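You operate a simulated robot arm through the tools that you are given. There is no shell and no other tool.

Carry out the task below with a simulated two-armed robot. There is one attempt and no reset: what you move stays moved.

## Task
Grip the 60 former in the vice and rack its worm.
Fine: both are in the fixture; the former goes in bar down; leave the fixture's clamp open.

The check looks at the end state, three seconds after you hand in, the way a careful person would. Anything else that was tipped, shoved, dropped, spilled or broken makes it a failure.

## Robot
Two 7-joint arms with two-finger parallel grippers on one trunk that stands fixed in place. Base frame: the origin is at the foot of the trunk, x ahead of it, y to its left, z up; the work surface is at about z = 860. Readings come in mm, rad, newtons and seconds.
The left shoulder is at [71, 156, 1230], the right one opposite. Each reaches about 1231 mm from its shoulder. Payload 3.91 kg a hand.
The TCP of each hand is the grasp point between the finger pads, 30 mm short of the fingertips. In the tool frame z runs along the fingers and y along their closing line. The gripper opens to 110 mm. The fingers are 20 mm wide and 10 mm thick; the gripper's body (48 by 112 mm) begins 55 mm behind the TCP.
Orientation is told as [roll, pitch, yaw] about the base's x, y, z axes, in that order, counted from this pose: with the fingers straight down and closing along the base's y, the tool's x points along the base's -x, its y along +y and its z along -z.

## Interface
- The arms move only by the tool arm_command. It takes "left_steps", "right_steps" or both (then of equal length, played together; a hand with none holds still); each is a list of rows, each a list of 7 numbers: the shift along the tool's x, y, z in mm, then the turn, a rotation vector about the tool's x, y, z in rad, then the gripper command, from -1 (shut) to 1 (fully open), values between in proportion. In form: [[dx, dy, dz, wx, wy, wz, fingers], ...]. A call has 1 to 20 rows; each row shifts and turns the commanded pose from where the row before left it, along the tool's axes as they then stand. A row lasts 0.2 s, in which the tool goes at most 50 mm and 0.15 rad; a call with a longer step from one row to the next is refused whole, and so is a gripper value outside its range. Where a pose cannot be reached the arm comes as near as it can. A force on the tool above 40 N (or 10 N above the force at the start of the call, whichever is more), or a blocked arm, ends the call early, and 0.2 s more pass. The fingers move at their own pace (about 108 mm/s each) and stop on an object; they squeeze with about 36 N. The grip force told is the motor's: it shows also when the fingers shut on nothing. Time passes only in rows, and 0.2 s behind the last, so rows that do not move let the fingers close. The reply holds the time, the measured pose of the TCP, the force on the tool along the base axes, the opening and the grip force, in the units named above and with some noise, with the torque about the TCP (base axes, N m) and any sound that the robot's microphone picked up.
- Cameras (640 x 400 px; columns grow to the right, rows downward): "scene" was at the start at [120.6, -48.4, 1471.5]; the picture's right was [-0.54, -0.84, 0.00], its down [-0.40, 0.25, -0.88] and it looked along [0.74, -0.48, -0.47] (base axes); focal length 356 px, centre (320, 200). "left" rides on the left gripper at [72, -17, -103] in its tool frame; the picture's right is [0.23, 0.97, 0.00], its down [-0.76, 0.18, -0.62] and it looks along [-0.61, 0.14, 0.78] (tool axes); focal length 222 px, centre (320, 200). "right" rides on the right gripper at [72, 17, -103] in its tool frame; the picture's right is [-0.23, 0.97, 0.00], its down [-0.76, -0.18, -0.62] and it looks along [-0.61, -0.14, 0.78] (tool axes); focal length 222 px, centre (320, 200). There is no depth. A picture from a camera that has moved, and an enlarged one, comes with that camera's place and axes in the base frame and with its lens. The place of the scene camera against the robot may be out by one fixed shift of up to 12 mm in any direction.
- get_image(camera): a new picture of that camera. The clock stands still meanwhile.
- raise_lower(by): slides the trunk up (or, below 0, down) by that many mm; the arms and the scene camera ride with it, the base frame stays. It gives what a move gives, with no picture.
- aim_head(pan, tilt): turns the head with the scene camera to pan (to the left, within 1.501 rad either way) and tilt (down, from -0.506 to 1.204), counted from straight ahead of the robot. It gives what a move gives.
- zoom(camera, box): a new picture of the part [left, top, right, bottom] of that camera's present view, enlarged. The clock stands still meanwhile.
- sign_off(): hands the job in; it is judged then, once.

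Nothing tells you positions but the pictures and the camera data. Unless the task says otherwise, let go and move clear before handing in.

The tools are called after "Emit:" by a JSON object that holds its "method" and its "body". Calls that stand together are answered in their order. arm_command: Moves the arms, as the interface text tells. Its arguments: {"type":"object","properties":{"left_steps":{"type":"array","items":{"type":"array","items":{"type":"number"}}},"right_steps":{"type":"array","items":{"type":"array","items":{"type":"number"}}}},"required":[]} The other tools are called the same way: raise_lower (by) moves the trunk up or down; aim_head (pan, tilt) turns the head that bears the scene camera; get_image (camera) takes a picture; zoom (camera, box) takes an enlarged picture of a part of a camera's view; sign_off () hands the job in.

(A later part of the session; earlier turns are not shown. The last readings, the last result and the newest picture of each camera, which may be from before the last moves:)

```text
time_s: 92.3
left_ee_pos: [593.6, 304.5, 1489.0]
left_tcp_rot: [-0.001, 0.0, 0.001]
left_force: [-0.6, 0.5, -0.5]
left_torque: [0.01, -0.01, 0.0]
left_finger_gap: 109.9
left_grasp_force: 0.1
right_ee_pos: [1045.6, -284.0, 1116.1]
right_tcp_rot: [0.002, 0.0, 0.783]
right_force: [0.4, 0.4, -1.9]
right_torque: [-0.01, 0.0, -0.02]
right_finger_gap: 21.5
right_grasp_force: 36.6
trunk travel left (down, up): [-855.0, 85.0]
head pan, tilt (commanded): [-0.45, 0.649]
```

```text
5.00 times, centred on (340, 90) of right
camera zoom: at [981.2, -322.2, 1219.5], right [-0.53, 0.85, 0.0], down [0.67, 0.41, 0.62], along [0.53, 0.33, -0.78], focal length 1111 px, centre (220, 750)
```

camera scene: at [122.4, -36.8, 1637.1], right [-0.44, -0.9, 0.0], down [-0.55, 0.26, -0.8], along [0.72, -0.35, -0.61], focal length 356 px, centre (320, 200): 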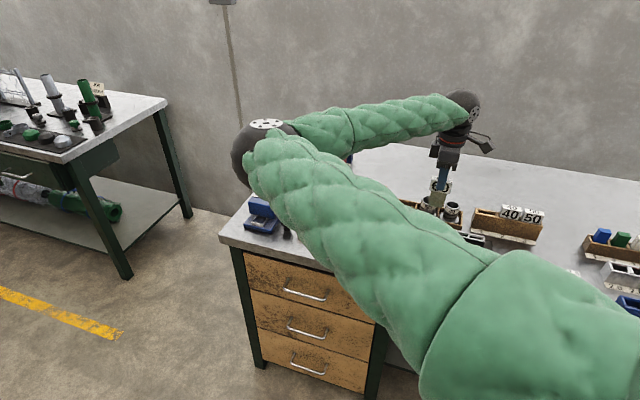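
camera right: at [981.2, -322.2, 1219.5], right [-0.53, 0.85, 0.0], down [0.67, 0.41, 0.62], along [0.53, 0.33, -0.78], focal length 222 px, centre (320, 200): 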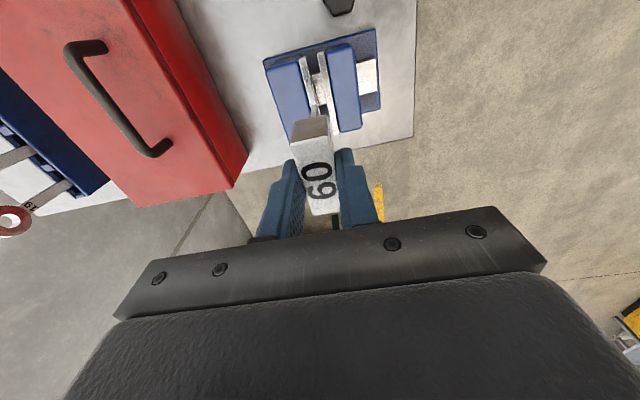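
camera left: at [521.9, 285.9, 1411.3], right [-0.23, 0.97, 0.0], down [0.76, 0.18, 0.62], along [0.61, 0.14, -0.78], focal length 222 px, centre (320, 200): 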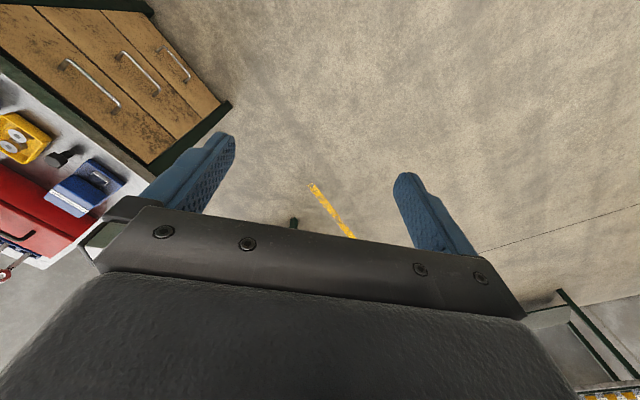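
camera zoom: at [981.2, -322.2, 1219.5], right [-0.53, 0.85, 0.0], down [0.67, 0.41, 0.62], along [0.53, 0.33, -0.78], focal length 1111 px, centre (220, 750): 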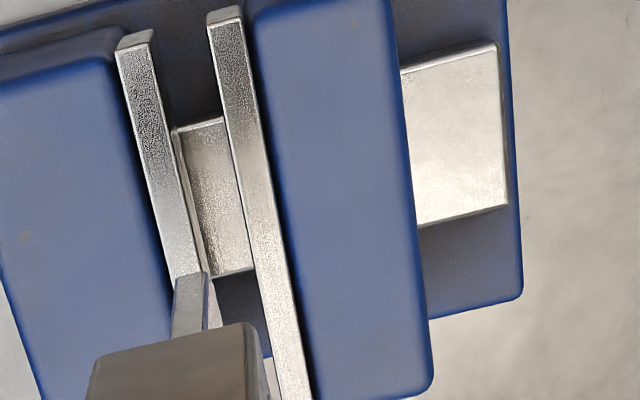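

Relative measurement: bar centred ~2.6 mm behind the gap centre; I shift forward by that and lower until the bar's tip is just above the jaws to check.

Emit:
{"method": "arm_command", "body": {"right_steps": [[0, 2.6, 10, 0, 0, 0, -1], [0, 0, 20, 0, 0, 0, -1], [0, 0, 20, 0, 0, 0, -1], [0, 0, 14, 0, 0, 0, -1], [0, 0, 0, 0, 0, 0, -1]]}}

Emit:
{"method": "get_image", "body": {"camera": "right"}}

Emit:
{"method": "zoom", "body": {"camera": "right", "box": [290, 50, 370, 150]}}

Emit:
{"method": "get_image", "body": {"camera": "scene"}}

```text
time_s: 93.5
left_ee_pos: [595.5, 304.1, 1488.4]
left_tcp_rot: [-0.001, -0.001, -0.001]
left_force: [-0.2, -0.3, -0.9]
left_torque: [0.01, 0.01, 0.01]
left_finger_gap: 109.8
left_grasp_force: 0.1
right_ee_pos: [1041.6, -280.5, 1052.6]
right_tcp_rot: [0.002, 0.0, 0.785]
right_force: [0.0, -0.4, -2.3]
right_torque: [0.01, -0.02, 0.0]
right_finger_gap: 21.4
right_grasp_force: 36.4
trunk travel left (down, up): [-855.0, 85.0]
head pan, tilt (commanded): [-0.45, 0.649]
```

```text
taken
camera right: at [978.5, -320.0, 1156.5], right [-0.53, 0.85, 0.0], down [0.67, 0.41, 0.62], along [0.53, 0.33, -0.78], focal length 222 px, centre (320, 200)
```

right: 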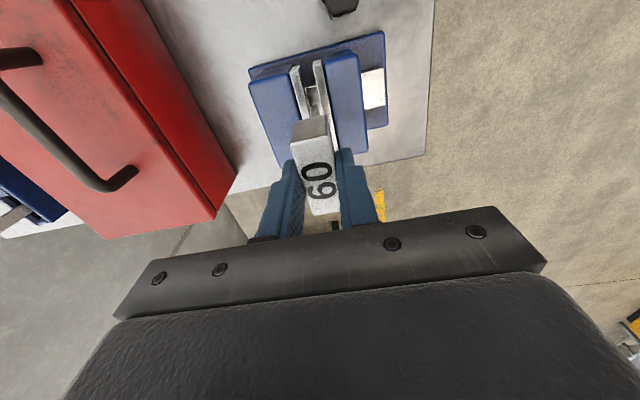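

```text
4.00 times, centred on (330, 100) of right
camera zoom: at [978.5, -320.0, 1156.5], right [-0.53, 0.85, 0.0], down [0.67, 0.41, 0.62], along [0.53, 0.33, -0.78], focal length 888 px, centre (280, 600)
```

zoom: 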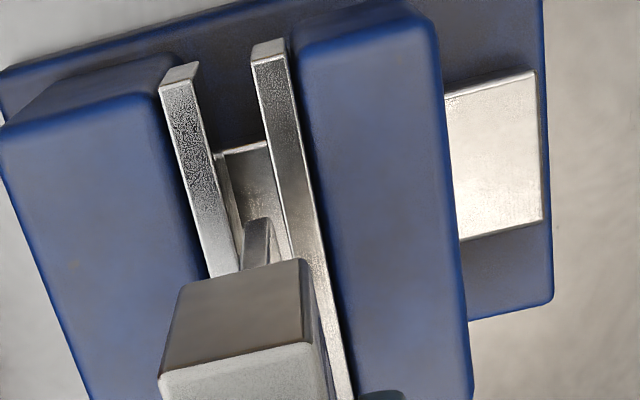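

```text
taken
camera scene: at [122.2, -36.4, 1637.1], right [-0.44, -0.9, 0.0], down [-0.54, 0.26, -0.8], along [0.72, -0.35, -0.6], focal length 356 px, centre (320, 200)
```

scene: 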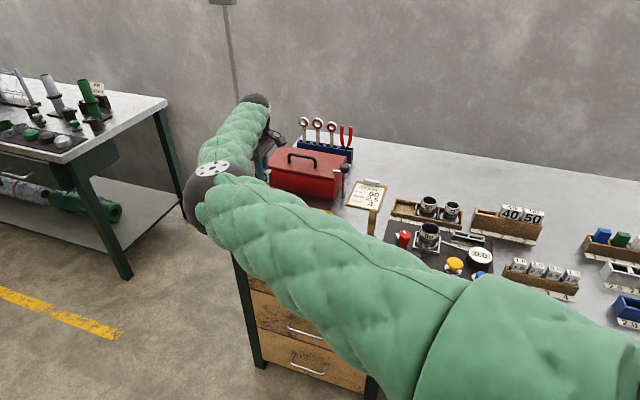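

The bar tip sits centred over the gap. I lower it into the jaws in small steps, watching the force.

Emit:
{"method": "arm_command", "body": {"right_steps": [[0, 0, 8, 0, 0, 0, -1], [0, 0, 8, 0, 0, 0, -1], [0, 0, 8, 0, 0, 0, -1], [0, 0, 8, 0, 0, 0, -1], [0, 0, 8, 0, 0, 0, -1], [0, 0, 8, 0, 0, 0, -1], [0, 0, 6, 0, 0, 0, -1], [0, 0, 0, 0, 0, 0, -1]]}}

Emit:
{"method": "get_image", "body": {"camera": "right"}}

```text
time_s: 95.3
left_ee_pos: [594.1, 305.3, 1488.9]
left_tcp_rot: [0.001, -0.001, 0.0]
left_force: [0.2, -0.1, 0.4]
left_torque: [-0.01, -0.01, -0.01]
left_finger_gap: 109.7
left_grasp_force: 0.1
right_ee_pos: [1042.3, -280.9, 997.5]
right_tcp_rot: [0.001, 0.0, 0.785]
right_force: [-0.8, 0.0, -1.1]
right_torque: [0.01, -0.02, -0.01]
right_finger_gap: 21.5
right_grasp_force: 36.5
trunk travel left (down, up): [-855.0, 85.0]
head pan, tilt (commanded): [-0.45, 0.649]
```

```text
taken
camera right: at [978.9, -320.6, 1102.1], right [-0.53, 0.85, 0.0], down [0.67, 0.41, 0.62], along [0.53, 0.33, -0.78], focal length 222 px, centre (320, 200)
```

right: 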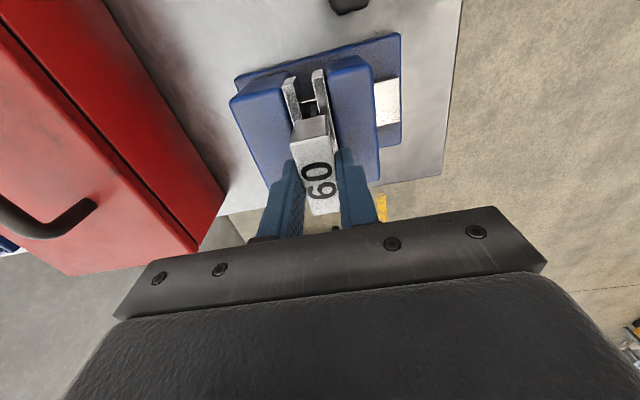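

No contact so far; about 12 mm remain. I continue in 2–3 mm steps.

Emit:
{"method": "arm_command", "body": {"right_steps": [[0, 0, 3, 0, 0, 0, -1], [0, 0, 3, 0, 0, 0, -1], [0, 0, 2, 0, 0, 0, -1], [0, 0, 0, 0, 0, 0, -1]]}}

Emit:
{"method": "zoom", "body": {"camera": "right", "box": [250, 50, 390, 170]}}

```text
time_s: 96.3
left_ee_pos: [593.8, 304.5, 1488.1]
left_tcp_rot: [0.0, 0.003, -0.001]
left_force: [0.2, 0.3, 0.0]
left_torque: [-0.04, 0.02, -0.01]
left_finger_gap: 109.9
left_grasp_force: 0.2
right_ee_pos: [1042.1, -280.3, 990.5]
right_tcp_rot: [0.001, -0.001, 0.785]
right_force: [0.3, -0.8, -2.7]
right_torque: [0.0, -0.01, 0.02]
right_finger_gap: 21.4
right_grasp_force: 35.8
trunk travel left (down, up): [-855.0, 85.0]
head pan, tilt (commanded): [-0.45, 0.649]
```

```text
3.33 times, centred on (320, 110) of right
camera zoom: at [979.0, -320.2, 1093.8], right [-0.53, 0.85, 0.0], down [0.67, 0.41, 0.62], along [0.53, 0.33, -0.78], focal length 740 px, centre (320, 500)
```

zoom: 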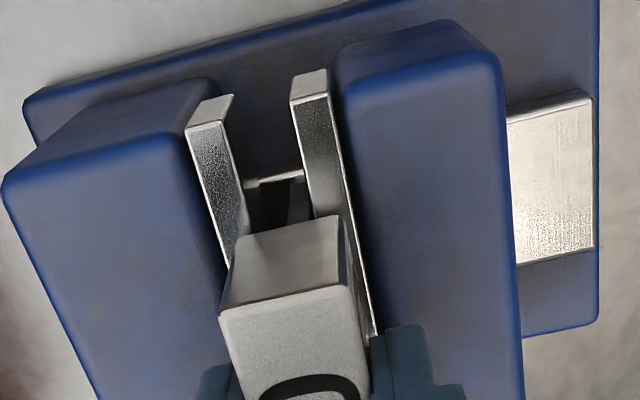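

Still free; a few more millimetres until it rests.

Emit:
{"method": "arm_command", "body": {"right_steps": [[0, 0, 1.5, 0, 0, 0, -1], [0, 0, 1.5, 0, 0, 0, -1], [0, 0, 0, 0, 0, 0, -1]]}}

Emit:
{"method": "arm_command", "body": {"right_steps": [[0, 0, 1.2, 0, 0, 0, -1], [0, 0, 0, 0, 0, 0, -1]]}}

Emit:
{"method": "arm_command", "body": {"right_steps": [[0, 0, 1.2, 0, 0, 0, -1], [0, 0, 0, 0, 0, 0, -1]]}}

Emit:
{"method": "zoom", "body": {"camera": "right", "box": [250, 50, 390, 170]}}

```text
time_s: 97.1
left_ee_pos: [594.4, 304.3, 1487.2]
left_tcp_rot: [-0.001, 0.0, 0.0]
left_force: [0.9, 1.0, -0.2]
left_torque: [-0.01, 0.0, -0.02]
left_finger_gap: 109.9
left_grasp_force: 0.0
right_ee_pos: [1041.3, -280.9, 987.4]
right_tcp_rot: [0.001, -0.001, 0.785]
right_force: [0.5, 0.3, 3.6]
right_torque: [-0.1, 0.07, 0.05]
right_finger_gap: 21.6
right_grasp_force: 35.1
trunk travel left (down, up): [-855.0, 85.0]
head pan, tilt (commanded): [-0.45, 0.649]
```

```text
time_s: 97.7
left_ee_pos: [593.3, 305.0, 1489.2]
left_tcp_rot: [0.0, 0.001, -0.002]
left_force: [0.8, -0.4, -0.4]
left_torque: [0.03, -0.02, 0.0]
left_finger_gap: 109.9
left_grasp_force: 0.0
right_ee_pos: [1041.4, -282.1, 987.8]
right_tcp_rot: [0.0, 0.0, 0.786]
right_force: [3.1, -1.6, 10.7]
right_torque: [-0.21, 0.09, 0.07]
right_finger_gap: 21.5
right_grasp_force: 35.7
trunk travel left (down, up): [-855.0, 85.0]
head pan, tilt (commanded): [-0.45, 0.649]
```

```text
time_s: 98.3
left_ee_pos: [592.0, 305.6, 1489.6]
left_tcp_rot: [0.0, 0.0, -0.002]
left_force: [-0.3, 0.0, 0.1]
left_torque: [-0.03, 0.0, -0.02]
left_finger_gap: 109.9
left_grasp_force: 0.1
right_ee_pos: [1041.6, -280.6, 986.8]
right_tcp_rot: [-0.001, -0.001, 0.786]
right_force: [9.0, -0.9, 21.1]
right_torque: [-0.32, -0.07, 0.16]
right_finger_gap: 21.7
right_grasp_force: 36.1
trunk travel left (down, up): [-855.0, 85.0]
head pan, tilt (commanded): [-0.45, 0.649]
```

```text
3.33 times, centred on (320, 110) of right
camera zoom: at [978.4, -319.8, 1091.4], right [-0.53, 0.85, 0.0], down [0.66, 0.41, 0.62], along [0.53, 0.33, -0.78], focal length 740 px, centre (320, 500)
```

zoom: 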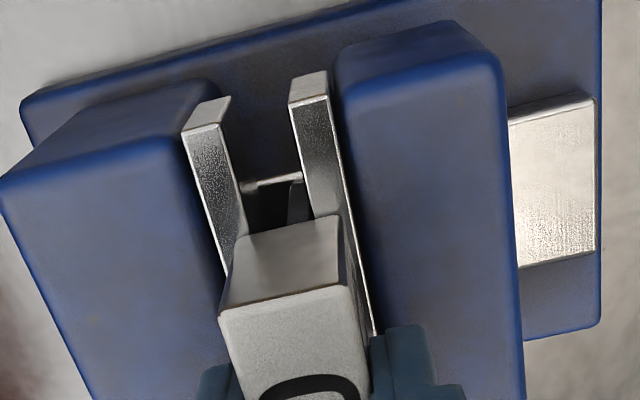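

It has landed at TCP z≈987. I back off 2 mm to remove the pressing force, then open the fingers.

Emit:
{"method": "arm_command", "body": {"right_steps": [[0, 0, -2.2, 0, 0, 0, -1], [0, 0, 0, 0, 0, 0, -1]]}}

Emit:
{"method": "arm_command", "body": {"right_steps": [[0, 0, 0, 0, 0, 0, -0.5], [0, 0, 0, 0, 0, 0, -0.2], [0, 0, 0, 0, 0, 0, -0.1], [0, 0, 0, 0, 0, 0, -0.1]]}}

Emit:
{"method": "get_image", "body": {"camera": "right"}}

Emit:
{"method": "zoom", "body": {"camera": "right", "box": [250, 50, 390, 230]}}

```text
time_s: 98.9
left_ee_pos: [593.9, 305.9, 1489.2]
left_tcp_rot: [0.0, 0.0, 0.0]
left_force: [-0.3, 1.1, 0.1]
left_torque: [0.01, 0.0, 0.01]
left_finger_gap: 110.2
left_grasp_force: 0.0
right_ee_pos: [1041.5, -280.0, 987.1]
right_tcp_rot: [0.002, 0.0, 0.787]
right_force: [3.3, -0.2, 13.0]
right_torque: [0.14, -0.26, 0.03]
right_finger_gap: 21.5
right_grasp_force: 36.3
trunk travel left (down, up): [-855.0, 85.0]
head pan, tilt (commanded): [-0.45, 0.649]
```

```text
time_s: 99.9
left_ee_pos: [592.6, 304.2, 1489.0]
left_tcp_rot: [0.0, 0.0, 0.0]
left_force: [0.0, 1.3, 0.1]
left_torque: [-0.01, 0.02, -0.03]
left_finger_gap: 109.9
left_grasp_force: 0.0
right_ee_pos: [1040.7, -281.3, 988.0]
right_tcp_rot: [0.003, -0.001, 0.783]
right_force: [0.3, 0.3, 0.3]
right_torque: [-0.03, -0.01, -0.03]
right_finger_gap: 49.5
right_grasp_force: 0.1
trunk travel left (down, up): [-855.0, 85.0]
head pan, tilt (commanded): [-0.45, 0.649]
```

```text
taken
camera right: at [979.1, -320.2, 1091.0], right [-0.53, 0.85, 0.0], down [0.67, 0.41, 0.62], along [0.53, 0.33, -0.78], focal length 222 px, centre (320, 200)
```

right: 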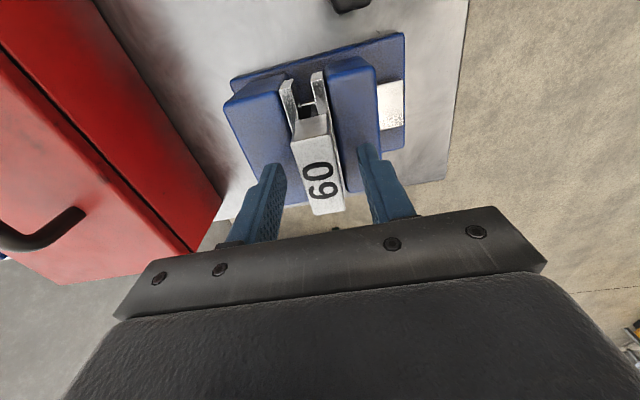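

```text
2.22 times, centred on (320, 140) of right
camera zoom: at [979.1, -320.2, 1091.0], right [-0.53, 0.85, 0.0], down [0.67, 0.41, 0.62], along [0.53, 0.33, -0.78], focal length 494 px, centre (320, 333)
```

zoom: 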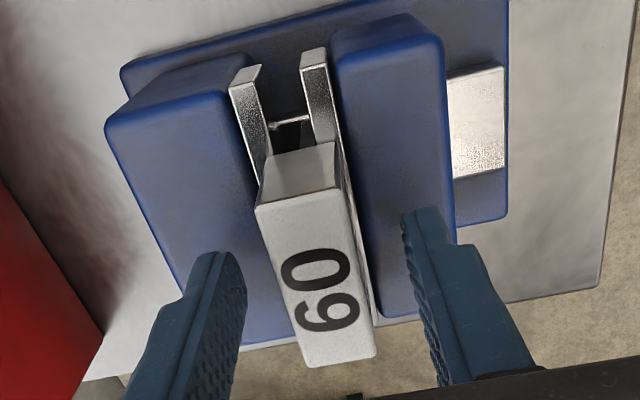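

The former stands in the jaws on its own. I rise clear and go over to the vice knob to close the jaws.

Emit:
{"method": "arm_command", "body": {"right_steps": [[0, 0, -15, 0, 0, 0, -0.1], [0, 0, -35, 0, 0, 0, -0.1], [0, 0, -40, 0, 0, 0, -0.1], [0, 0, -40, 0, 0, 0, -0.1], [30.2, 13.7, 0, 0, 0, 0, -0.165], [30.2, 13.7, 0, 0, 0, 0, -0.165], [30.2, 13.7, 0, 0, 0, 0, -0.165], [0, 0, 0, 0, 0, -0.131, -0.165], [0, 0, 0, 0, 0, -0.131, -0.165], [0, 0, 0, 0, 0, -0.131, -0.165], [0, 0, 0, 0, 0, -0.131, -0.165], [0, 0, 40, 0, 0, 0, -0.165], [0, 0, 20, 0, 0, 0, -0.165], [0, 0, 0, 0, 0, 0, -0.165]]}}

Emit:
{"method": "get_image", "body": {"camera": "right"}}

Emit:
{"method": "zoom", "body": {"camera": "right", "box": [180, 50, 400, 210]}}

Emit:
{"method": "get_image", "body": {"camera": "scene"}}

```text
time_s: 102.9
left_ee_pos: [593.9, 304.8, 1488.4]
left_tcp_rot: [0.0, -0.002, 0.0]
left_force: [0.2, 0.0, 0.5]
left_torque: [-0.02, 0.03, -0.01]
left_finger_gap: 109.8
left_grasp_force: 0.1
right_ee_pos: [948.5, -315.7, 1057.5]
right_tcp_rot: [0.001, 0.001, 1.309]
right_force: [-0.6, 0.3, -0.6]
right_torque: [-0.01, 0.0, 0.01]
right_finger_gap: 45.7
right_grasp_force: 0.0
trunk travel left (down, up): [-855.0, 85.0]
head pan, tilt (commanded): [-0.45, 0.649]
```

```text
taken
camera right: at [914.0, -381.4, 1161.0], right [-0.88, 0.47, 0.0], down [0.37, 0.69, 0.62], along [0.29, 0.55, -0.78], focal length 222 px, centre (320, 200)
```

right: 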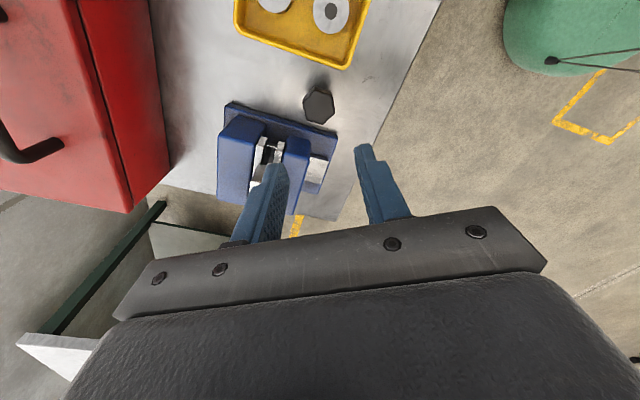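

```text
2.50 times, centred on (290, 130) of right
camera zoom: at [914.0, -381.4, 1161.0], right [-0.88, 0.47, 0.0], down [0.37, 0.69, 0.62], along [0.29, 0.55, -0.78], focal length 555 px, centre (395, 375)
```

zoom: 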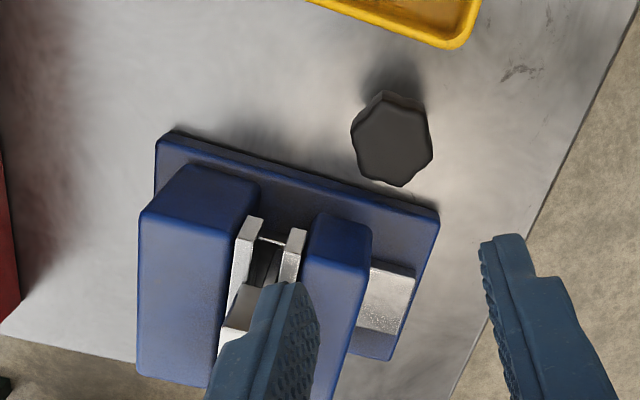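

```text
taken
camera scene: at [121.9, -36.2, 1637.2], right [-0.44, -0.9, 0.0], down [-0.54, 0.26, -0.8], along [0.72, -0.35, -0.6], focal length 356 px, centre (320, 200)
```

scene: 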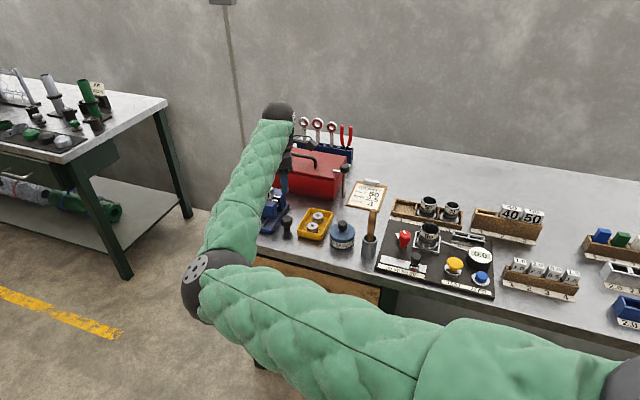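

The knob is right below (offset ~1 mm) with flats aligned. I descend, grip it, and turn clockwise to close the jaws.

Emit:
{"method": "arm_command", "body": {"right_steps": [[1.2, 0.3, 40, 0, 0, 0, -0.165], [0, 0, 40, 0, 0, 0, -0.165], [0, 0, 30, 0, 0, 0, -0.165], [0, 0, 17, 0, 0, 0, -0.165], [0, 0, 10, 0, 0, 0, -0.165], [0, 0, 0, 0, 0, 0, -0.5], [0, 0, 0, 0, 0, 0, -1], [0, 0, 0, 0, 0, 0, -1]]}}

Emit:
{"method": "get_image", "body": {"camera": "right"}}

```text
time_s: 104.7
left_ee_pos: [595.0, 304.8, 1488.2]
left_tcp_rot: [0.001, 0.001, 0.001]
left_force: [0.3, 0.3, -0.3]
left_torque: [0.01, -0.03, 0.01]
left_finger_gap: 110.0
left_grasp_force: 0.1
right_ee_pos: [948.6, -317.3, 919.3]
right_tcp_rot: [0.002, -0.001, 1.309]
right_force: [-0.3, 1.8, 0.1]
right_torque: [-0.27, 0.03, -0.04]
right_finger_gap: 35.3
right_grasp_force: 45.0
trunk travel left (down, up): [-855.0, 85.0]
head pan, tilt (commanded): [-0.45, 0.649]
```

```text
taken
camera right: at [914.3, -383.3, 1023.0], right [-0.88, 0.47, 0.0], down [0.37, 0.69, 0.62], along [0.29, 0.55, -0.78], focal length 222 px, centre (320, 200)
```

right: 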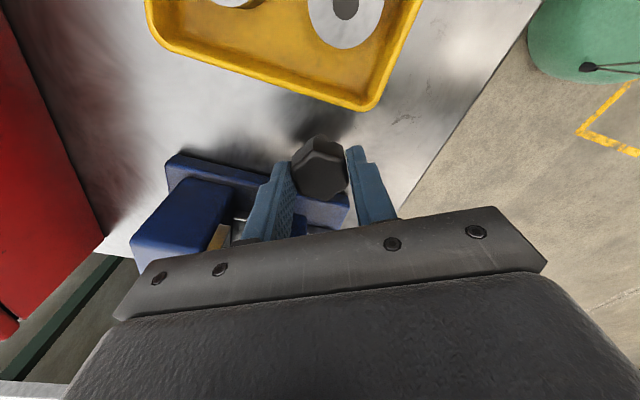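

Gripped at 35 mm with little side force. Now 60° clockwise.

Emit:
{"method": "arm_command", "body": {"right_steps": [[0, 0, 0, 0, 0, 0.131, -1], [0, 0, 0, 0, 0, 0.131, -1], [0, 0, 0, 0, 0, 0.131, -1], [0, 0, 0, 0, 0, 0.131, -1], [0, 0, 0, 0, 0, 0.131, -1], [0, 0, 0, 0, 0, 0.131, -1], [0, 0, 0, 0, 0, 0.131, -1], [0, 0, 0, 0, 0, 0.131, -1]]}}

Emit:
{"method": "get_image", "body": {"camera": "right"}}

Emit:
{"method": "zoom", "body": {"camera": "scene", "box": [230, 150, 350, 260]}}

```text
time_s: 106.5
left_ee_pos: [594.5, 304.1, 1488.3]
left_tcp_rot: [-0.001, 0.002, 0.002]
left_force: [0.1, 0.7, -0.3]
left_torque: [0.0, -0.02, 0.02]
left_finger_gap: 109.7
left_grasp_force: 0.0
right_ee_pos: [948.2, -317.2, 919.6]
right_tcp_rot: [0.004, 0.003, 0.257]
right_force: [2.4, -1.8, -6.4]
right_torque: [0.19, -0.37, 0.0]
right_finger_gap: 35.3
right_grasp_force: 44.8
trunk travel left (down, up): [-855.0, 85.0]
head pan, tilt (commanded): [-0.45, 0.649]
```

```text
taken
camera right: at [874.5, -319.2, 1023.2], right [-0.03, 1.0, 0.0], down [0.78, 0.02, 0.62], along [0.62, 0.02, -0.78], focal length 222 px, centre (320, 200)
```

right: 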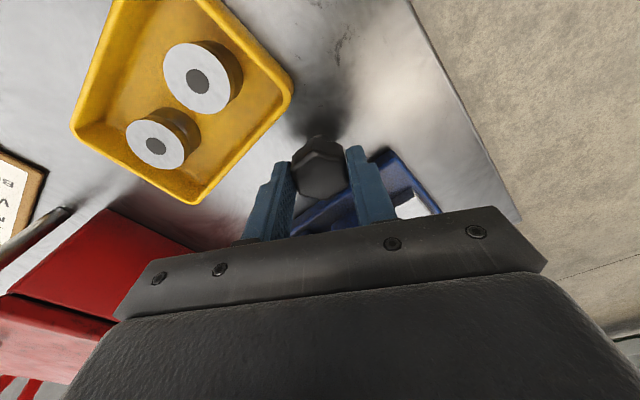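

```text
3.64 times, centred on (290, 205) of scene
camera zoom: at [123.0, -36.9, 1637.0], right [-0.44, -0.9, 0.0], down [-0.55, 0.26, -0.8], along [0.72, -0.35, -0.61], focal length 1293 px, centre (429, 182)
```

zoom: 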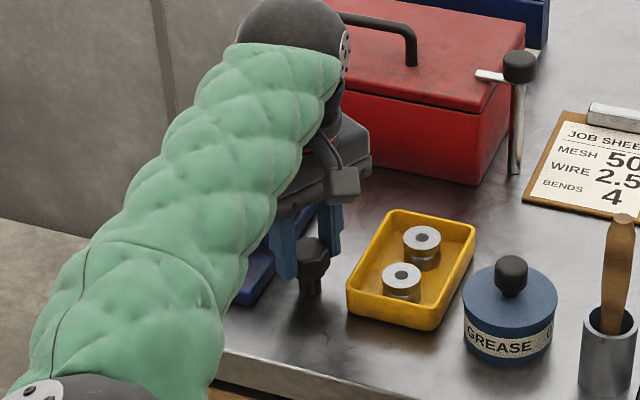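

No resistance yet, so the jaws are still travelling. I release, rise a little, turn back 60° in the air and grip again for the next stroke.

Emit:
{"method": "arm_command", "body": {"right_steps": [[0, 0, 0, 0, 0, 0, -0.165], [0, 0, 0, 0, 0, 0, -0.165], [0, 0, -20, 0, 0, 0, -0.165], [0, 0, -30, 0, 0, 0, -0.165], [0, 0, 0, 0, 0, -0.131, -0.165], [0, 0, 0, 0, 0, -0.131, -0.165], [0, 0, 0, 0, 0, -0.131, -0.165], [0, 0, 0, 0, 0, -0.131, -0.165], [0, 0, 0, 0, 0, -0.131, -0.165], [0, 0, 0, 0, 0, -0.131, -0.165], [0, 0, 0, 0, 0, -0.131, -0.165], [0, 0, 0, 0, 0, -0.131, -0.165], [0, 0, 0, 0, 0, 0, -0.165]]}}

Emit:
{"method": "zoom", "body": {"camera": "right", "box": [160, 80, 400, 240]}}

```text
time_s: 109.3
left_ee_pos: [593.3, 304.0, 1488.5]
left_tcp_rot: [0.0, 0.002, 0.001]
left_force: [0.5, 0.6, -0.6]
left_torque: [-0.02, 0.0, -0.02]
left_finger_gap: 109.9
left_grasp_force: 0.1
right_ee_pos: [949.0, -317.0, 969.7]
right_tcp_rot: [0.003, -0.001, 1.31]
right_force: [-0.6, 0.3, 0.0]
right_torque: [0.0, -0.01, -0.01]
right_finger_gap: 45.7
right_grasp_force: 0.1
trunk travel left (down, up): [-855.0, 85.0]
head pan, tilt (commanded): [-0.45, 0.649]
```

```text
2.50 times, centred on (280, 160) of right
camera zoom: at [913.9, -382.3, 1073.8], right [-0.88, 0.47, 0.0], down [0.37, 0.69, 0.62], along [0.29, 0.55, -0.78], focal length 555 px, centre (420, 300)
```

zoom: 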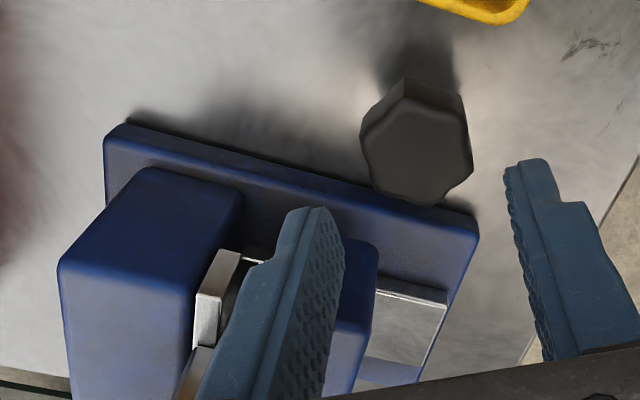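

Ready for the second stroke: descend, grip, and turn clockwise in two parts while watching the torque.

Emit:
{"method": "arm_command", "body": {"right_steps": [[0, 0, 25, 0, 0, 0, -0.165], [0, 0, 15, 0, 0, 0, -0.165], [0, 0, 10, 0, 0, 0, -0.165], [0, 0, 0, 0, 0, 0, -0.5], [0, 0, 0, 0, 0, 0, -1], [0, 0, 0, 0, 0, 0, -1], [0, 0, 0, 0, 0, 0.131, -1], [0, 0, 0, 0, 0, 0.131, -1], [0, 0, 0, 0, 0, 0.131, -1]]}}

```text
time_s: 111.3
left_ee_pos: [595.0, 304.3, 1488.1]
left_tcp_rot: [0.001, 0.001, 0.001]
left_force: [-0.1, 1.0, 0.3]
left_torque: [0.01, 0.02, -0.01]
left_finger_gap: 110.2
left_grasp_force: 0.1
right_ee_pos: [947.8, -317.3, 921.2]
right_tcp_rot: [0.001, 0.0, 0.915]
right_force: [9.9, -2.2, 1.5]
right_torque: [0.39, -0.74, 0.39]
right_finger_gap: 35.2
right_grasp_force: 44.6
trunk travel left (down, up): [-855.0, 85.0]
head pan, tilt (commanded): [-0.45, 0.649]
```

Some resistance now (0.39 N·m). I continue in small steps.

Emit:
{"method": "arm_command", "body": {"right_steps": [[0, 0, 0, 0, 0, 0.08, -1], [0, 0, 0, 0, 0, 0.08, -1]]}}

Emit:
{"method": "get_image", "body": {"camera": "right"}}

```text
time_s: 111.9
left_ee_pos: [594.6, 303.9, 1488.6]
left_tcp_rot: [0.001, 0.002, -0.001]
left_force: [-0.5, -0.1, -0.1]
left_torque: [-0.02, -0.01, 0.0]
left_finger_gap: 109.7
left_grasp_force: 0.1
right_ee_pos: [948.1, -317.1, 920.3]
right_tcp_rot: [0.001, 0.001, 0.754]
right_force: [10.0, -3.4, 4.1]
right_torque: [-0.23, -0.15, 0.73]
right_finger_gap: 35.5
right_grasp_force: 45.4
trunk travel left (down, up): [-855.0, 85.0]
head pan, tilt (commanded): [-0.45, 0.649]
```

```text
taken
camera right: at [884.5, -354.8, 1024.6], right [-0.5, 0.87, 0.0], down [0.68, 0.39, 0.62], along [0.54, 0.31, -0.78], focal length 222 px, centre (320, 200)
```

right: 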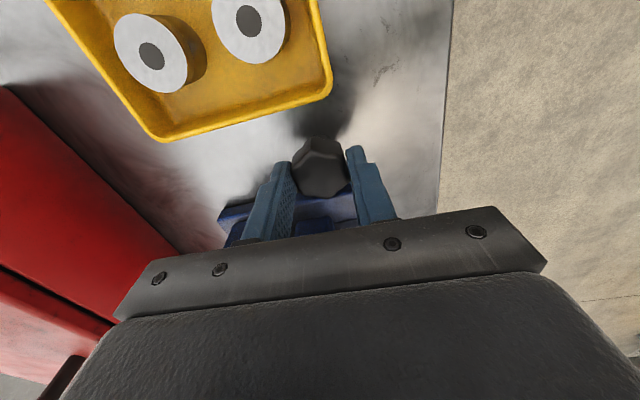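

Torque is rising (0.73 N·m): the jaws are biting on the bar. A touch more, then I'll check by eye.

Emit:
{"method": "arm_command", "body": {"right_steps": [[0, 0, 0, 0, 0, 0.06, -1], [0, 0, 0, 0, 0, 0.04, -1], [0, 0, 0, 0, 0, 0, -1]]}}

```text
time_s: 112.7
left_ee_pos: [594.2, 304.8, 1488.8]
left_tcp_rot: [0.0, 0.001, 0.001]
left_force: [1.0, 0.6, 0.0]
left_torque: [-0.03, -0.02, 0.01]
left_finger_gap: 110.2
left_grasp_force: 0.0
right_ee_pos: [948.2, -316.8, 919.3]
right_tcp_rot: [0.002, 0.0, 0.654]
right_force: [8.9, -4.3, 4.7]
right_torque: [-0.16, -0.1, 0.42]
right_finger_gap: 35.2
right_grasp_force: 45.5
trunk travel left (down, up): [-855.0, 85.0]
head pan, tilt (commanded): [-0.45, 0.649]
```

I release, rise and inspect the jaws and the former.

Emit:
{"method": "arm_command", "body": {"right_steps": [[0, 0, 0, 0, 0, 0, -0.165], [0, 0, 0, 0, 0, 0, -0.165], [0, 0, -20, 0, 0, 0, -0.165], [0, 0, -40, 0, 0, 0, -0.165], [0, 0, -40, 0, 0, 0, -0.165], [0, 0, -40, 0, 0, 0, -0.165], [0, 0, 0, 0, 0, 0, -0.165]]}}

Emit:
{"method": "get_image", "body": {"camera": "right"}}

Emit:
{"method": "zoom", "body": {"camera": "right", "box": [220, 80, 400, 220]}}

Emit:
{"method": "get_image", "body": {"camera": "scene"}}

```text
time_s: 114.3
left_ee_pos: [594.1, 305.1, 1488.8]
left_tcp_rot: [-0.001, 0.0, -0.001]
left_force: [-0.2, -0.1, 0.7]
left_torque: [-0.01, -0.02, -0.01]
left_finger_gap: 110.0
left_grasp_force: 0.1
right_ee_pos: [948.7, -318.1, 1061.1]
right_tcp_rot: [0.002, -0.001, 0.657]
right_force: [0.1, 0.0, -0.6]
right_torque: [0.01, -0.02, -0.01]
right_finger_gap: 45.9
right_grasp_force: 0.0
trunk travel left (down, up): [-855.0, 85.0]
head pan, tilt (commanded): [-0.45, 0.649]
```

```text
taken
camera right: at [881.8, -348.8, 1164.8], right [-0.41, 0.91, 0.0], down [0.71, 0.32, 0.62], along [0.57, 0.26, -0.78], focal length 222 px, centre (320, 200)
```

right: 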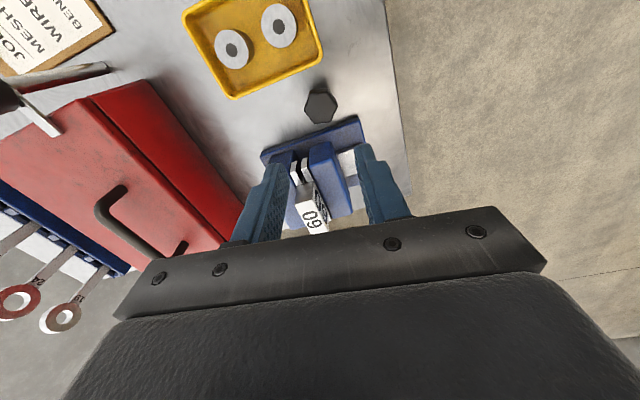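

```text
2.86 times, centred on (310, 150) of right
camera zoom: at [881.8, -348.8, 1164.8], right [-0.41, 0.91, 0.0], down [0.71, 0.32, 0.62], along [0.57, 0.26, -0.78], focal length 635 px, centre (349, 343)
```

zoom: 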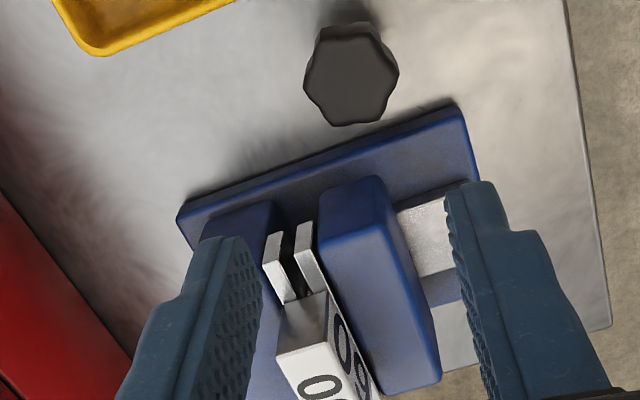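

```text
taken
camera scene: at [122.4, -36.5, 1637.1], right [-0.44, -0.9, 0.0], down [-0.55, 0.26, -0.8], along [0.72, -0.35, -0.61], focal length 356 px, centre (320, 200)
```

scene: 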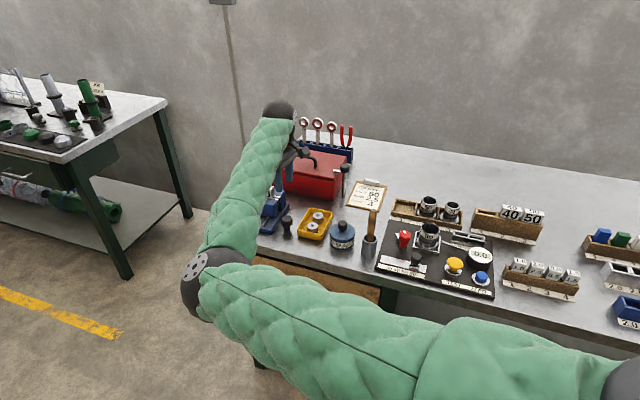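

I move above the vice for a straight look down at the jaws and former.

Emit:
{"method": "arm_command", "body": {"right_steps": [[0, 0, -20, 0, 0, -0.065, -0.165], [0, 0, -40, 0, 0, -0.065, -0.165], [-32, -5, 0, 0, 0, 0, -0.165], [-32, -5, 0, 0, 0, 0, -0.165], [-32, -5, 0, 0, 0, 0, -0.165], [0, 0, 0, 0, 0, 0, -0.165]]}}

Emit:
{"method": "get_image", "body": {"camera": "right"}}

Emit:
{"method": "zoom", "body": {"camera": "right", "box": [270, 30, 390, 190]}}

```text
time_s: 115.7
left_ee_pos: [594.7, 304.6, 1488.6]
left_tcp_rot: [0.001, 0.0, -0.001]
left_force: [-0.3, -0.6, 0.3]
left_torque: [-0.01, 0.0, -0.04]
left_finger_gap: 109.8
left_grasp_force: 0.1
right_ee_pos: [1026.0, -259.2, 1119.6]
right_tcp_rot: [0.002, 0.0, 0.785]
right_force: [-0.7, 0.0, -1.0]
right_torque: [0.02, 0.01, 0.01]
right_finger_gap: 46.0
right_grasp_force: 0.1
trunk travel left (down, up): [-855.0, 85.0]
head pan, tilt (commanded): [-0.45, 0.649]
```

```text
taken
camera right: at [963.2, -298.7, 1223.0], right [-0.53, 0.85, 0.0], down [0.66, 0.41, 0.62], along [0.53, 0.33, -0.78], focal length 222 px, centre (320, 200)
```

right: 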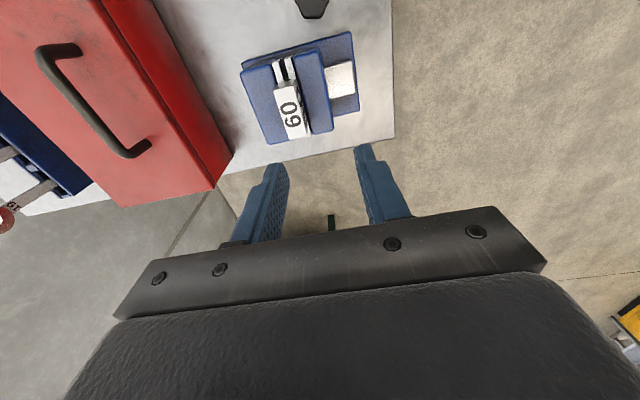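

```text
2.50 times, centred on (330, 110) of right
camera zoom: at [963.2, -298.7, 1223.0], right [-0.53, 0.85, 0.0], down [0.66, 0.41, 0.62], along [0.53, 0.33, -0.78], focal length 555 px, centre (295, 425)
```

zoom: 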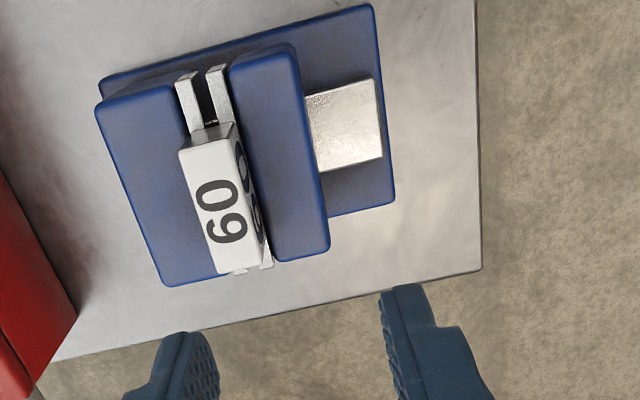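

Emit:
{"method": "zoom", "body": {"camera": "right", "box": [260, 45, 320, 95]}}

Emit:
{"method": "zoom", "body": {"camera": "right", "box": [270, 70, 330, 150]}}

Emit:
{"method": "zoom", "body": {"camera": "scene", "box": [230, 140, 330, 260]}}

```text
8.00 times, centred on (290, 70) of right
camera zoom: at [963.2, -298.7, 1223.0], right [-0.53, 0.85, 0.0], down [0.66, 0.41, 0.62], along [0.53, 0.33, -0.78], focal length 1777 px, centre (560, 1240)
```

zoom: 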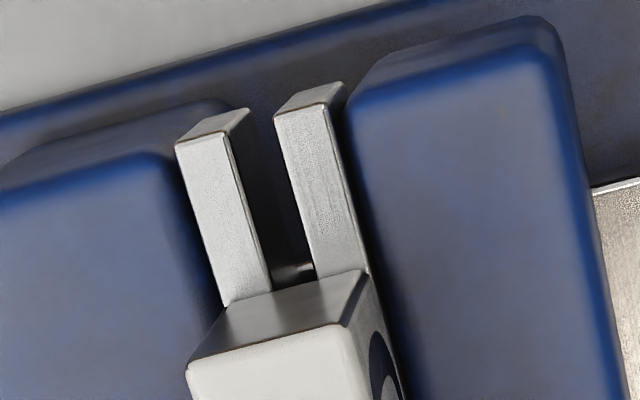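

```text
5.00 times, centred on (300, 110) of right
camera zoom: at [963.2, -298.7, 1223.0], right [-0.53, 0.85, 0.0], down [0.66, 0.41, 0.62], along [0.53, 0.33, -0.78], focal length 1111 px, centre (420, 650)
```

zoom: 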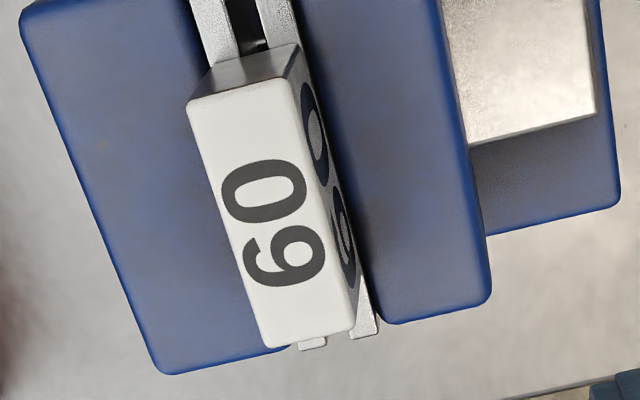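

```text
3.33 times, centred on (280, 200) of scene
camera zoom: at [122.2, -36.3, 1637.1], right [-0.44, -0.9, 0.0], down [-0.54, 0.26, -0.8], along [0.72, -0.35, -0.6], focal length 1185 px, centre (453, 200)
```

zoom: 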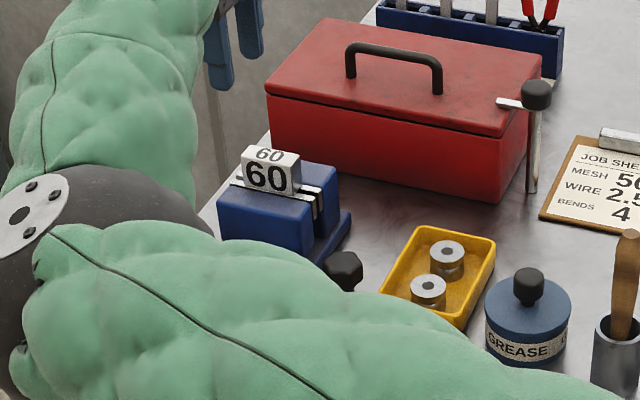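

The former is upright in the vice with the jaws against its bar. To be sure it is tight, I go back over the knob, look at its orientation, and give it a last check turn.

Emit:
{"method": "arm_command", "body": {"right_steps": [[31.5, -4.5, 0, 0, 0, 0, -0.165], [31.5, -4.5, 0, 0, 0, 0, -0.165], [31.5, -4.5, 0, 0, 0, 0, -0.165], [0, 0, 25, 0, 0, 0, -0.165], [0, 0, 25, 0, 0, 0, -0.165], [0, 0, 0, 0, 0, 0, -0.165]]}}

Emit:
{"method": "get_image", "body": {"camera": "right"}}

Emit:
{"method": "zoom", "body": {"camera": "right", "box": [280, 60, 370, 140]}}

```text
time_s: 117.1
left_ee_pos: [592.8, 305.0, 1488.0]
left_tcp_rot: [0.0, 0.0, -0.001]
left_force: [0.5, 0.5, -0.1]
left_torque: [0.01, 0.0, 0.09]
left_finger_gap: 110.1
left_grasp_force: 0.0
right_ee_pos: [969.0, -335.4, 1069.0]
right_tcp_rot: [0.002, 0.001, 0.786]
right_force: [-0.1, 1.0, 0.4]
right_torque: [0.01, 0.0, 0.01]
right_finger_gap: 45.9
right_grasp_force: 0.1
trunk travel left (down, up): [-855.0, 85.0]
head pan, tilt (commanded): [-0.45, 0.649]
```

```text
taken
camera right: at [905.9, -374.9, 1173.4], right [-0.53, 0.85, 0.0], down [0.66, 0.41, 0.62], along [0.53, 0.33, -0.78], focal length 222 px, centre (320, 200)
```

right: 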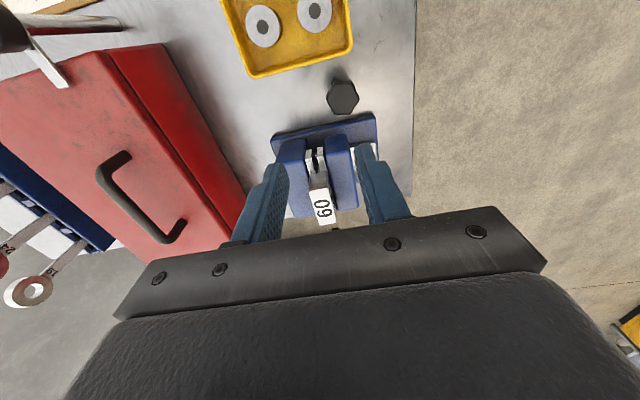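

```text
5.00 times, centred on (325, 100) of right
camera zoom: at [905.9, -374.9, 1173.4], right [-0.53, 0.85, 0.0], down [0.66, 0.41, 0.62], along [0.53, 0.33, -0.78], focal length 1111 px, centre (295, 700)
```

zoom: 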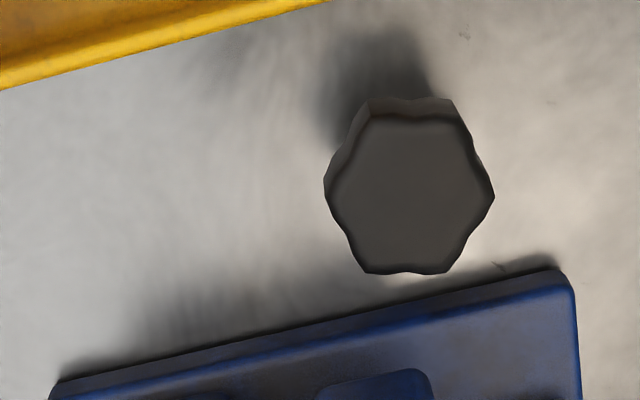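

The knob's flats show it stopped after about 73° of closing and then the fingers slipped – i.e. it is tight. I do one more tightening check with a fresh grip on the flats.

Emit:
{"method": "arm_command", "body": {"right_steps": [[0.3, 27.9, 0, 0, 0, 0, -0.165], [0, 0, 0, 0, 0, -0.1, -0.165], [0, 0, 0, 0, 0, -0.1, -0.165], [0, 0, 0, 0, 0, -0.095, -0.165], [0, 0, 40, 0, 0, 0, -0.165], [0, 0, 40, 0, 0, 0, -0.165], [0, 0, 35, 0, 0, 0, -0.165], [0, 0, 20, 0, 0, 0, -0.165], [0, 0, 14, 0, 0, 0, -0.165], [0, 0, 0, 0, 0, 0, -0.5], [0, 0, 0, 0, 0, 0, -1], [0, 0, 0, 0, 0, 0, -1]]}}

Emit:
{"method": "arm_command", "body": {"right_steps": [[0, 0, 0, 0, 0, 0.08, -1], [0, 0, 0, 0, 0, 0, -1]]}}

Emit:
{"method": "arm_command", "body": {"right_steps": [[0, 0, 0, 0, 0, 0.06, -1], [0, 0, 0, 0, 0, 0, -1]]}}

```text
time_s: 119.7
left_ee_pos: [595.3, 304.0, 1489.0]
left_tcp_rot: [0.001, 0.002, 0.001]
left_force: [0.4, -0.7, -0.8]
left_torque: [0.01, 0.01, -0.01]
left_finger_gap: 110.2
left_grasp_force: 0.1
right_ee_pos: [949.1, -315.6, 922.6]
right_tcp_rot: [0.0, -0.001, 1.079]
right_force: [16.3, -6.7, 4.5]
right_torque: [-0.01, -0.7, 0.0]
right_finger_gap: 34.9
right_grasp_force: 45.2
trunk travel left (down, up): [-855.0, 85.0]
head pan, tilt (commanded): [-0.45, 0.649]
```

```text
time_s: 120.3
left_ee_pos: [595.0, 303.6, 1488.3]
left_tcp_rot: [0.0, 0.002, 0.002]
left_force: [0.2, 0.3, 0.6]
left_torque: [0.01, 0.0, 0.02]
left_finger_gap: 110.1
left_grasp_force: 0.2
right_ee_pos: [949.7, -316.2, 921.3]
right_tcp_rot: [0.0, -0.001, 1.0]
right_force: [19.3, -5.0, 6.8]
right_torque: [-0.13, -0.61, 0.17]
right_finger_gap: 34.8
right_grasp_force: 45.1
trunk travel left (down, up): [-855.0, 85.0]
head pan, tilt (commanded): [-0.45, 0.649]
```

```text
time_s: 120.9
left_ee_pos: [594.9, 304.1, 1488.4]
left_tcp_rot: [-0.002, 0.001, 0.0]
left_force: [0.0, 0.5, -0.1]
left_torque: [0.0, 0.01, -0.05]
left_finger_gap: 110.1
left_grasp_force: 0.1
right_ee_pos: [948.9, -315.8, 922.2]
right_tcp_rot: [0.001, 0.0, 0.941]
right_force: [21.0, -6.4, 8.8]
right_torque: [-0.45, -0.61, 0.29]
right_finger_gap: 35.0
right_grasp_force: 45.1
trunk travel left (down, up): [-855.0, 85.0]
head pan, tilt (commanded): [-0.45, 0.649]
```

The torque rises right away (0.17 → 0.29 N·m for a few degrees), so the jaws are bearing on the bar. I add a bit more turn, then release and look again.

Emit:
{"method": "arm_command", "body": {"right_steps": [[0, 0, 0, 0, 0, 0.06, -1], [0, 0, 0, 0, 0, 0.06, -1], [0, 0, 0, 0, 0, 0, -1]]}}

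Emit:
{"method": "arm_command", "body": {"right_steps": [[0, 0, 0, 0, 0, 0, -0.165], [0, 0, 0, 0, 0, 0, -0.165], [0, 0, -20, 0, 0, 0, -0.165], [0, 0, -40, 0, 0, 0, -0.165], [0, 0, -40, 0, 0, 0, -0.165], [0, 0, -40, 0, 0, 0, -0.165], [0, 0, 0, 0, 0, 0, -0.165]]}}

Emit:
{"method": "get_image", "body": {"camera": "right"}}

Emit:
{"method": "zoom", "body": {"camera": "right", "box": [230, 60, 380, 180]}}

```text
time_s: 121.7
left_ee_pos: [594.0, 304.6, 1489.6]
left_tcp_rot: [-0.001, 0.003, 0.001]
left_force: [0.3, -0.1, 0.1]
left_torque: [-0.01, 0.0, 0.0]
left_finger_gap: 110.2
left_grasp_force: 0.1
right_ee_pos: [949.8, -315.9, 921.9]
right_tcp_rot: [-0.001, -0.002, 0.82]
right_force: [22.0, -5.5, 13.1]
right_torque: [-0.1, -0.7, 0.82]
right_finger_gap: 34.8
right_grasp_force: 45.1
trunk travel left (down, up): [-855.0, 85.0]
head pan, tilt (commanded): [-0.45, 0.649]
```

```text
time_s: 123.3
left_ee_pos: [593.7, 304.9, 1487.5]
left_tcp_rot: [0.0, 0.001, -0.002]
left_force: [0.2, -0.5, -0.5]
left_torque: [-0.02, 0.03, 0.0]
left_finger_gap: 109.9
left_grasp_force: 0.2
right_ee_pos: [949.6, -318.5, 1060.7]
right_tcp_rot: [0.003, 0.0, 0.82]
right_force: [0.4, -0.1, -0.9]
right_torque: [0.0, -0.01, -0.02]
right_finger_gap: 46.1
right_grasp_force: 0.1
trunk travel left (down, up): [-855.0, 85.0]
head pan, tilt (commanded): [-0.45, 0.649]
```

```text
taken
camera right: at [887.9, -358.9, 1164.8], right [-0.56, 0.83, 0.0], down [0.65, 0.44, 0.62], along [0.52, 0.35, -0.78], focal length 222 px, centre (320, 200)
```

right: 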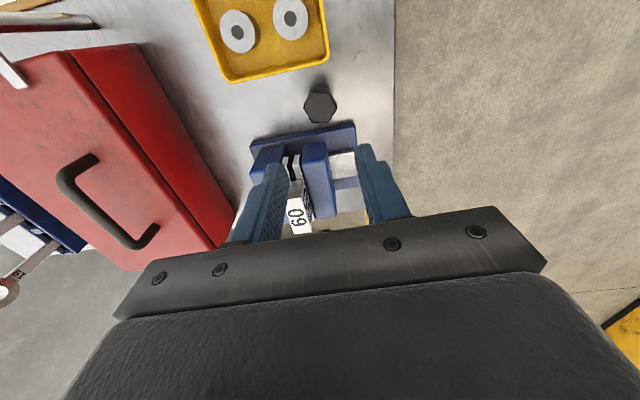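

```text
3.33 times, centred on (305, 120) of right
camera zoom: at [887.9, -358.9, 1164.8], right [-0.56, 0.83, 0.0], down [0.65, 0.44, 0.62], along [0.52, 0.35, -0.78], focal length 740 px, centre (370, 467)
```

zoom: 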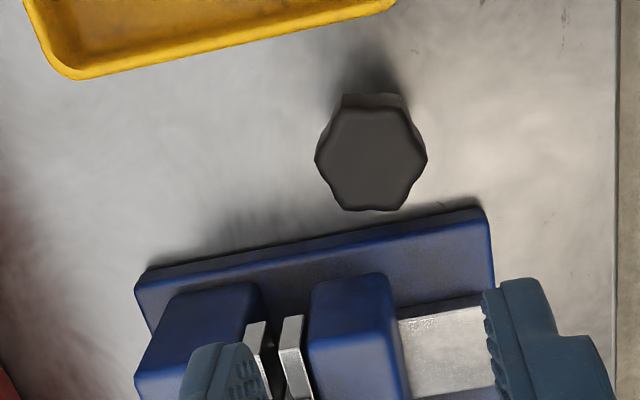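

The knob rests at the same tight position and the former is held upright in the jaws. Next job: the worm. I fly back over the fixture at yaw +45°, opening the fingers, to measure the worm and the tray's slot 1.

Emit:
{"method": "arm_command", "body": {"right_steps": [[0, 0, -10, 0, 0, 0.035, -0.1], [35.8, -5.7, -5, 0, 0, 0, 0.2], [35.8, -5.7, -5, 0, 0, 0, 0.4], [35.8, -5.7, -5, 0, 0, 0, 0.5], [35.8, -5.7, -5, 0, 0, 0, 0.5], [35.8, -5.7, -5, 0, 0, 0, 0.5], [35.8, -5.7, -5, 0, 0, 0, 0.5], [35.8, -5.7, -5, 0, 0, 0, 0.5], [35.8, -5.7, -5, 0, 0, 0, 0.5], [35.8, -5.7, -5, 0, 0, 0, 0.5], [35.8, -5.7, -5, 0, 0, 0, 0.5], [35.8, -5.7, -5, 0, 0, 0, 0.5], [35.8, -5.7, -5, 0, 0, 0, 0.5], [0, 0, 0, 0, 0, 0, 0.5]]}}

Emit:
{"method": "get_image", "body": {"camera": "right"}}

Emit:
{"method": "zoom", "body": {"camera": "right", "box": [260, 40, 400, 160]}}

Emit:
{"method": "get_image", "body": {"camera": "scene"}}

```text
time_s: 126.3
left_ee_pos: [595.2, 304.9, 1488.7]
left_tcp_rot: [0.0, 0.001, 0.0]
left_force: [-0.1, 0.2, -0.2]
left_torque: [-0.02, 0.04, 0.0]
left_finger_gap: 110.0
left_grasp_force: 0.0
right_ee_pos: [692.8, -669.6, 1132.7]
right_tcp_rot: [0.001, -0.001, 0.785]
right_force: [-0.3, -0.4, -1.1]
right_torque: [0.0, -0.04, 0.0]
right_finger_gap: 82.8
right_grasp_force: 0.0
trunk travel left (down, up): [-855.0, 85.0]
head pan, tilt (commanded): [-0.45, 0.649]
```

```text
taken
camera right: at [631.5, -708.3, 1236.2], right [-0.53, 0.85, 0.0], down [0.66, 0.41, 0.62], along [0.53, 0.33, -0.78], focal length 222 px, centre (320, 200)
```

right: 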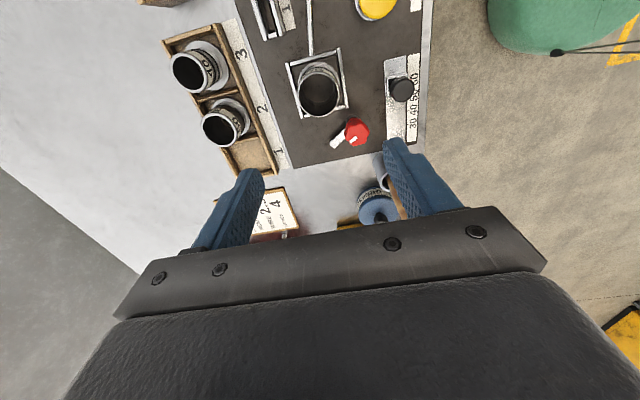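

```text
3.33 times, centred on (330, 100) of right
camera zoom: at [631.5, -708.3, 1236.2], right [-0.53, 0.85, 0.0], down [0.66, 0.41, 0.62], along [0.53, 0.33, -0.78], focal length 740 px, centre (287, 533)
```

zoom: 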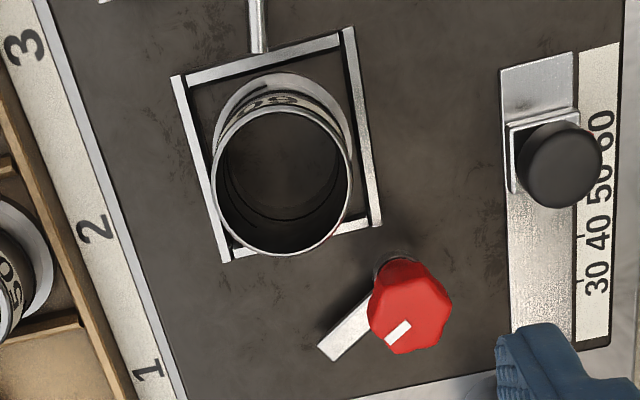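

```text
taken
camera scene: at [122.2, -35.6, 1637.1], right [-0.44, -0.9, 0.0], down [-0.54, 0.26, -0.8], along [0.72, -0.35, -0.6], focal length 356 px, centre (320, 200)
```

scene: 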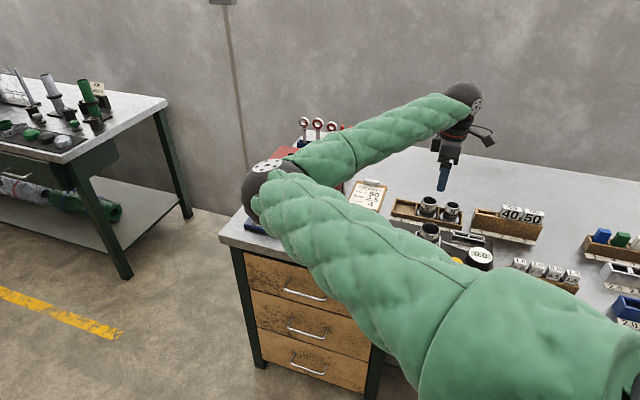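

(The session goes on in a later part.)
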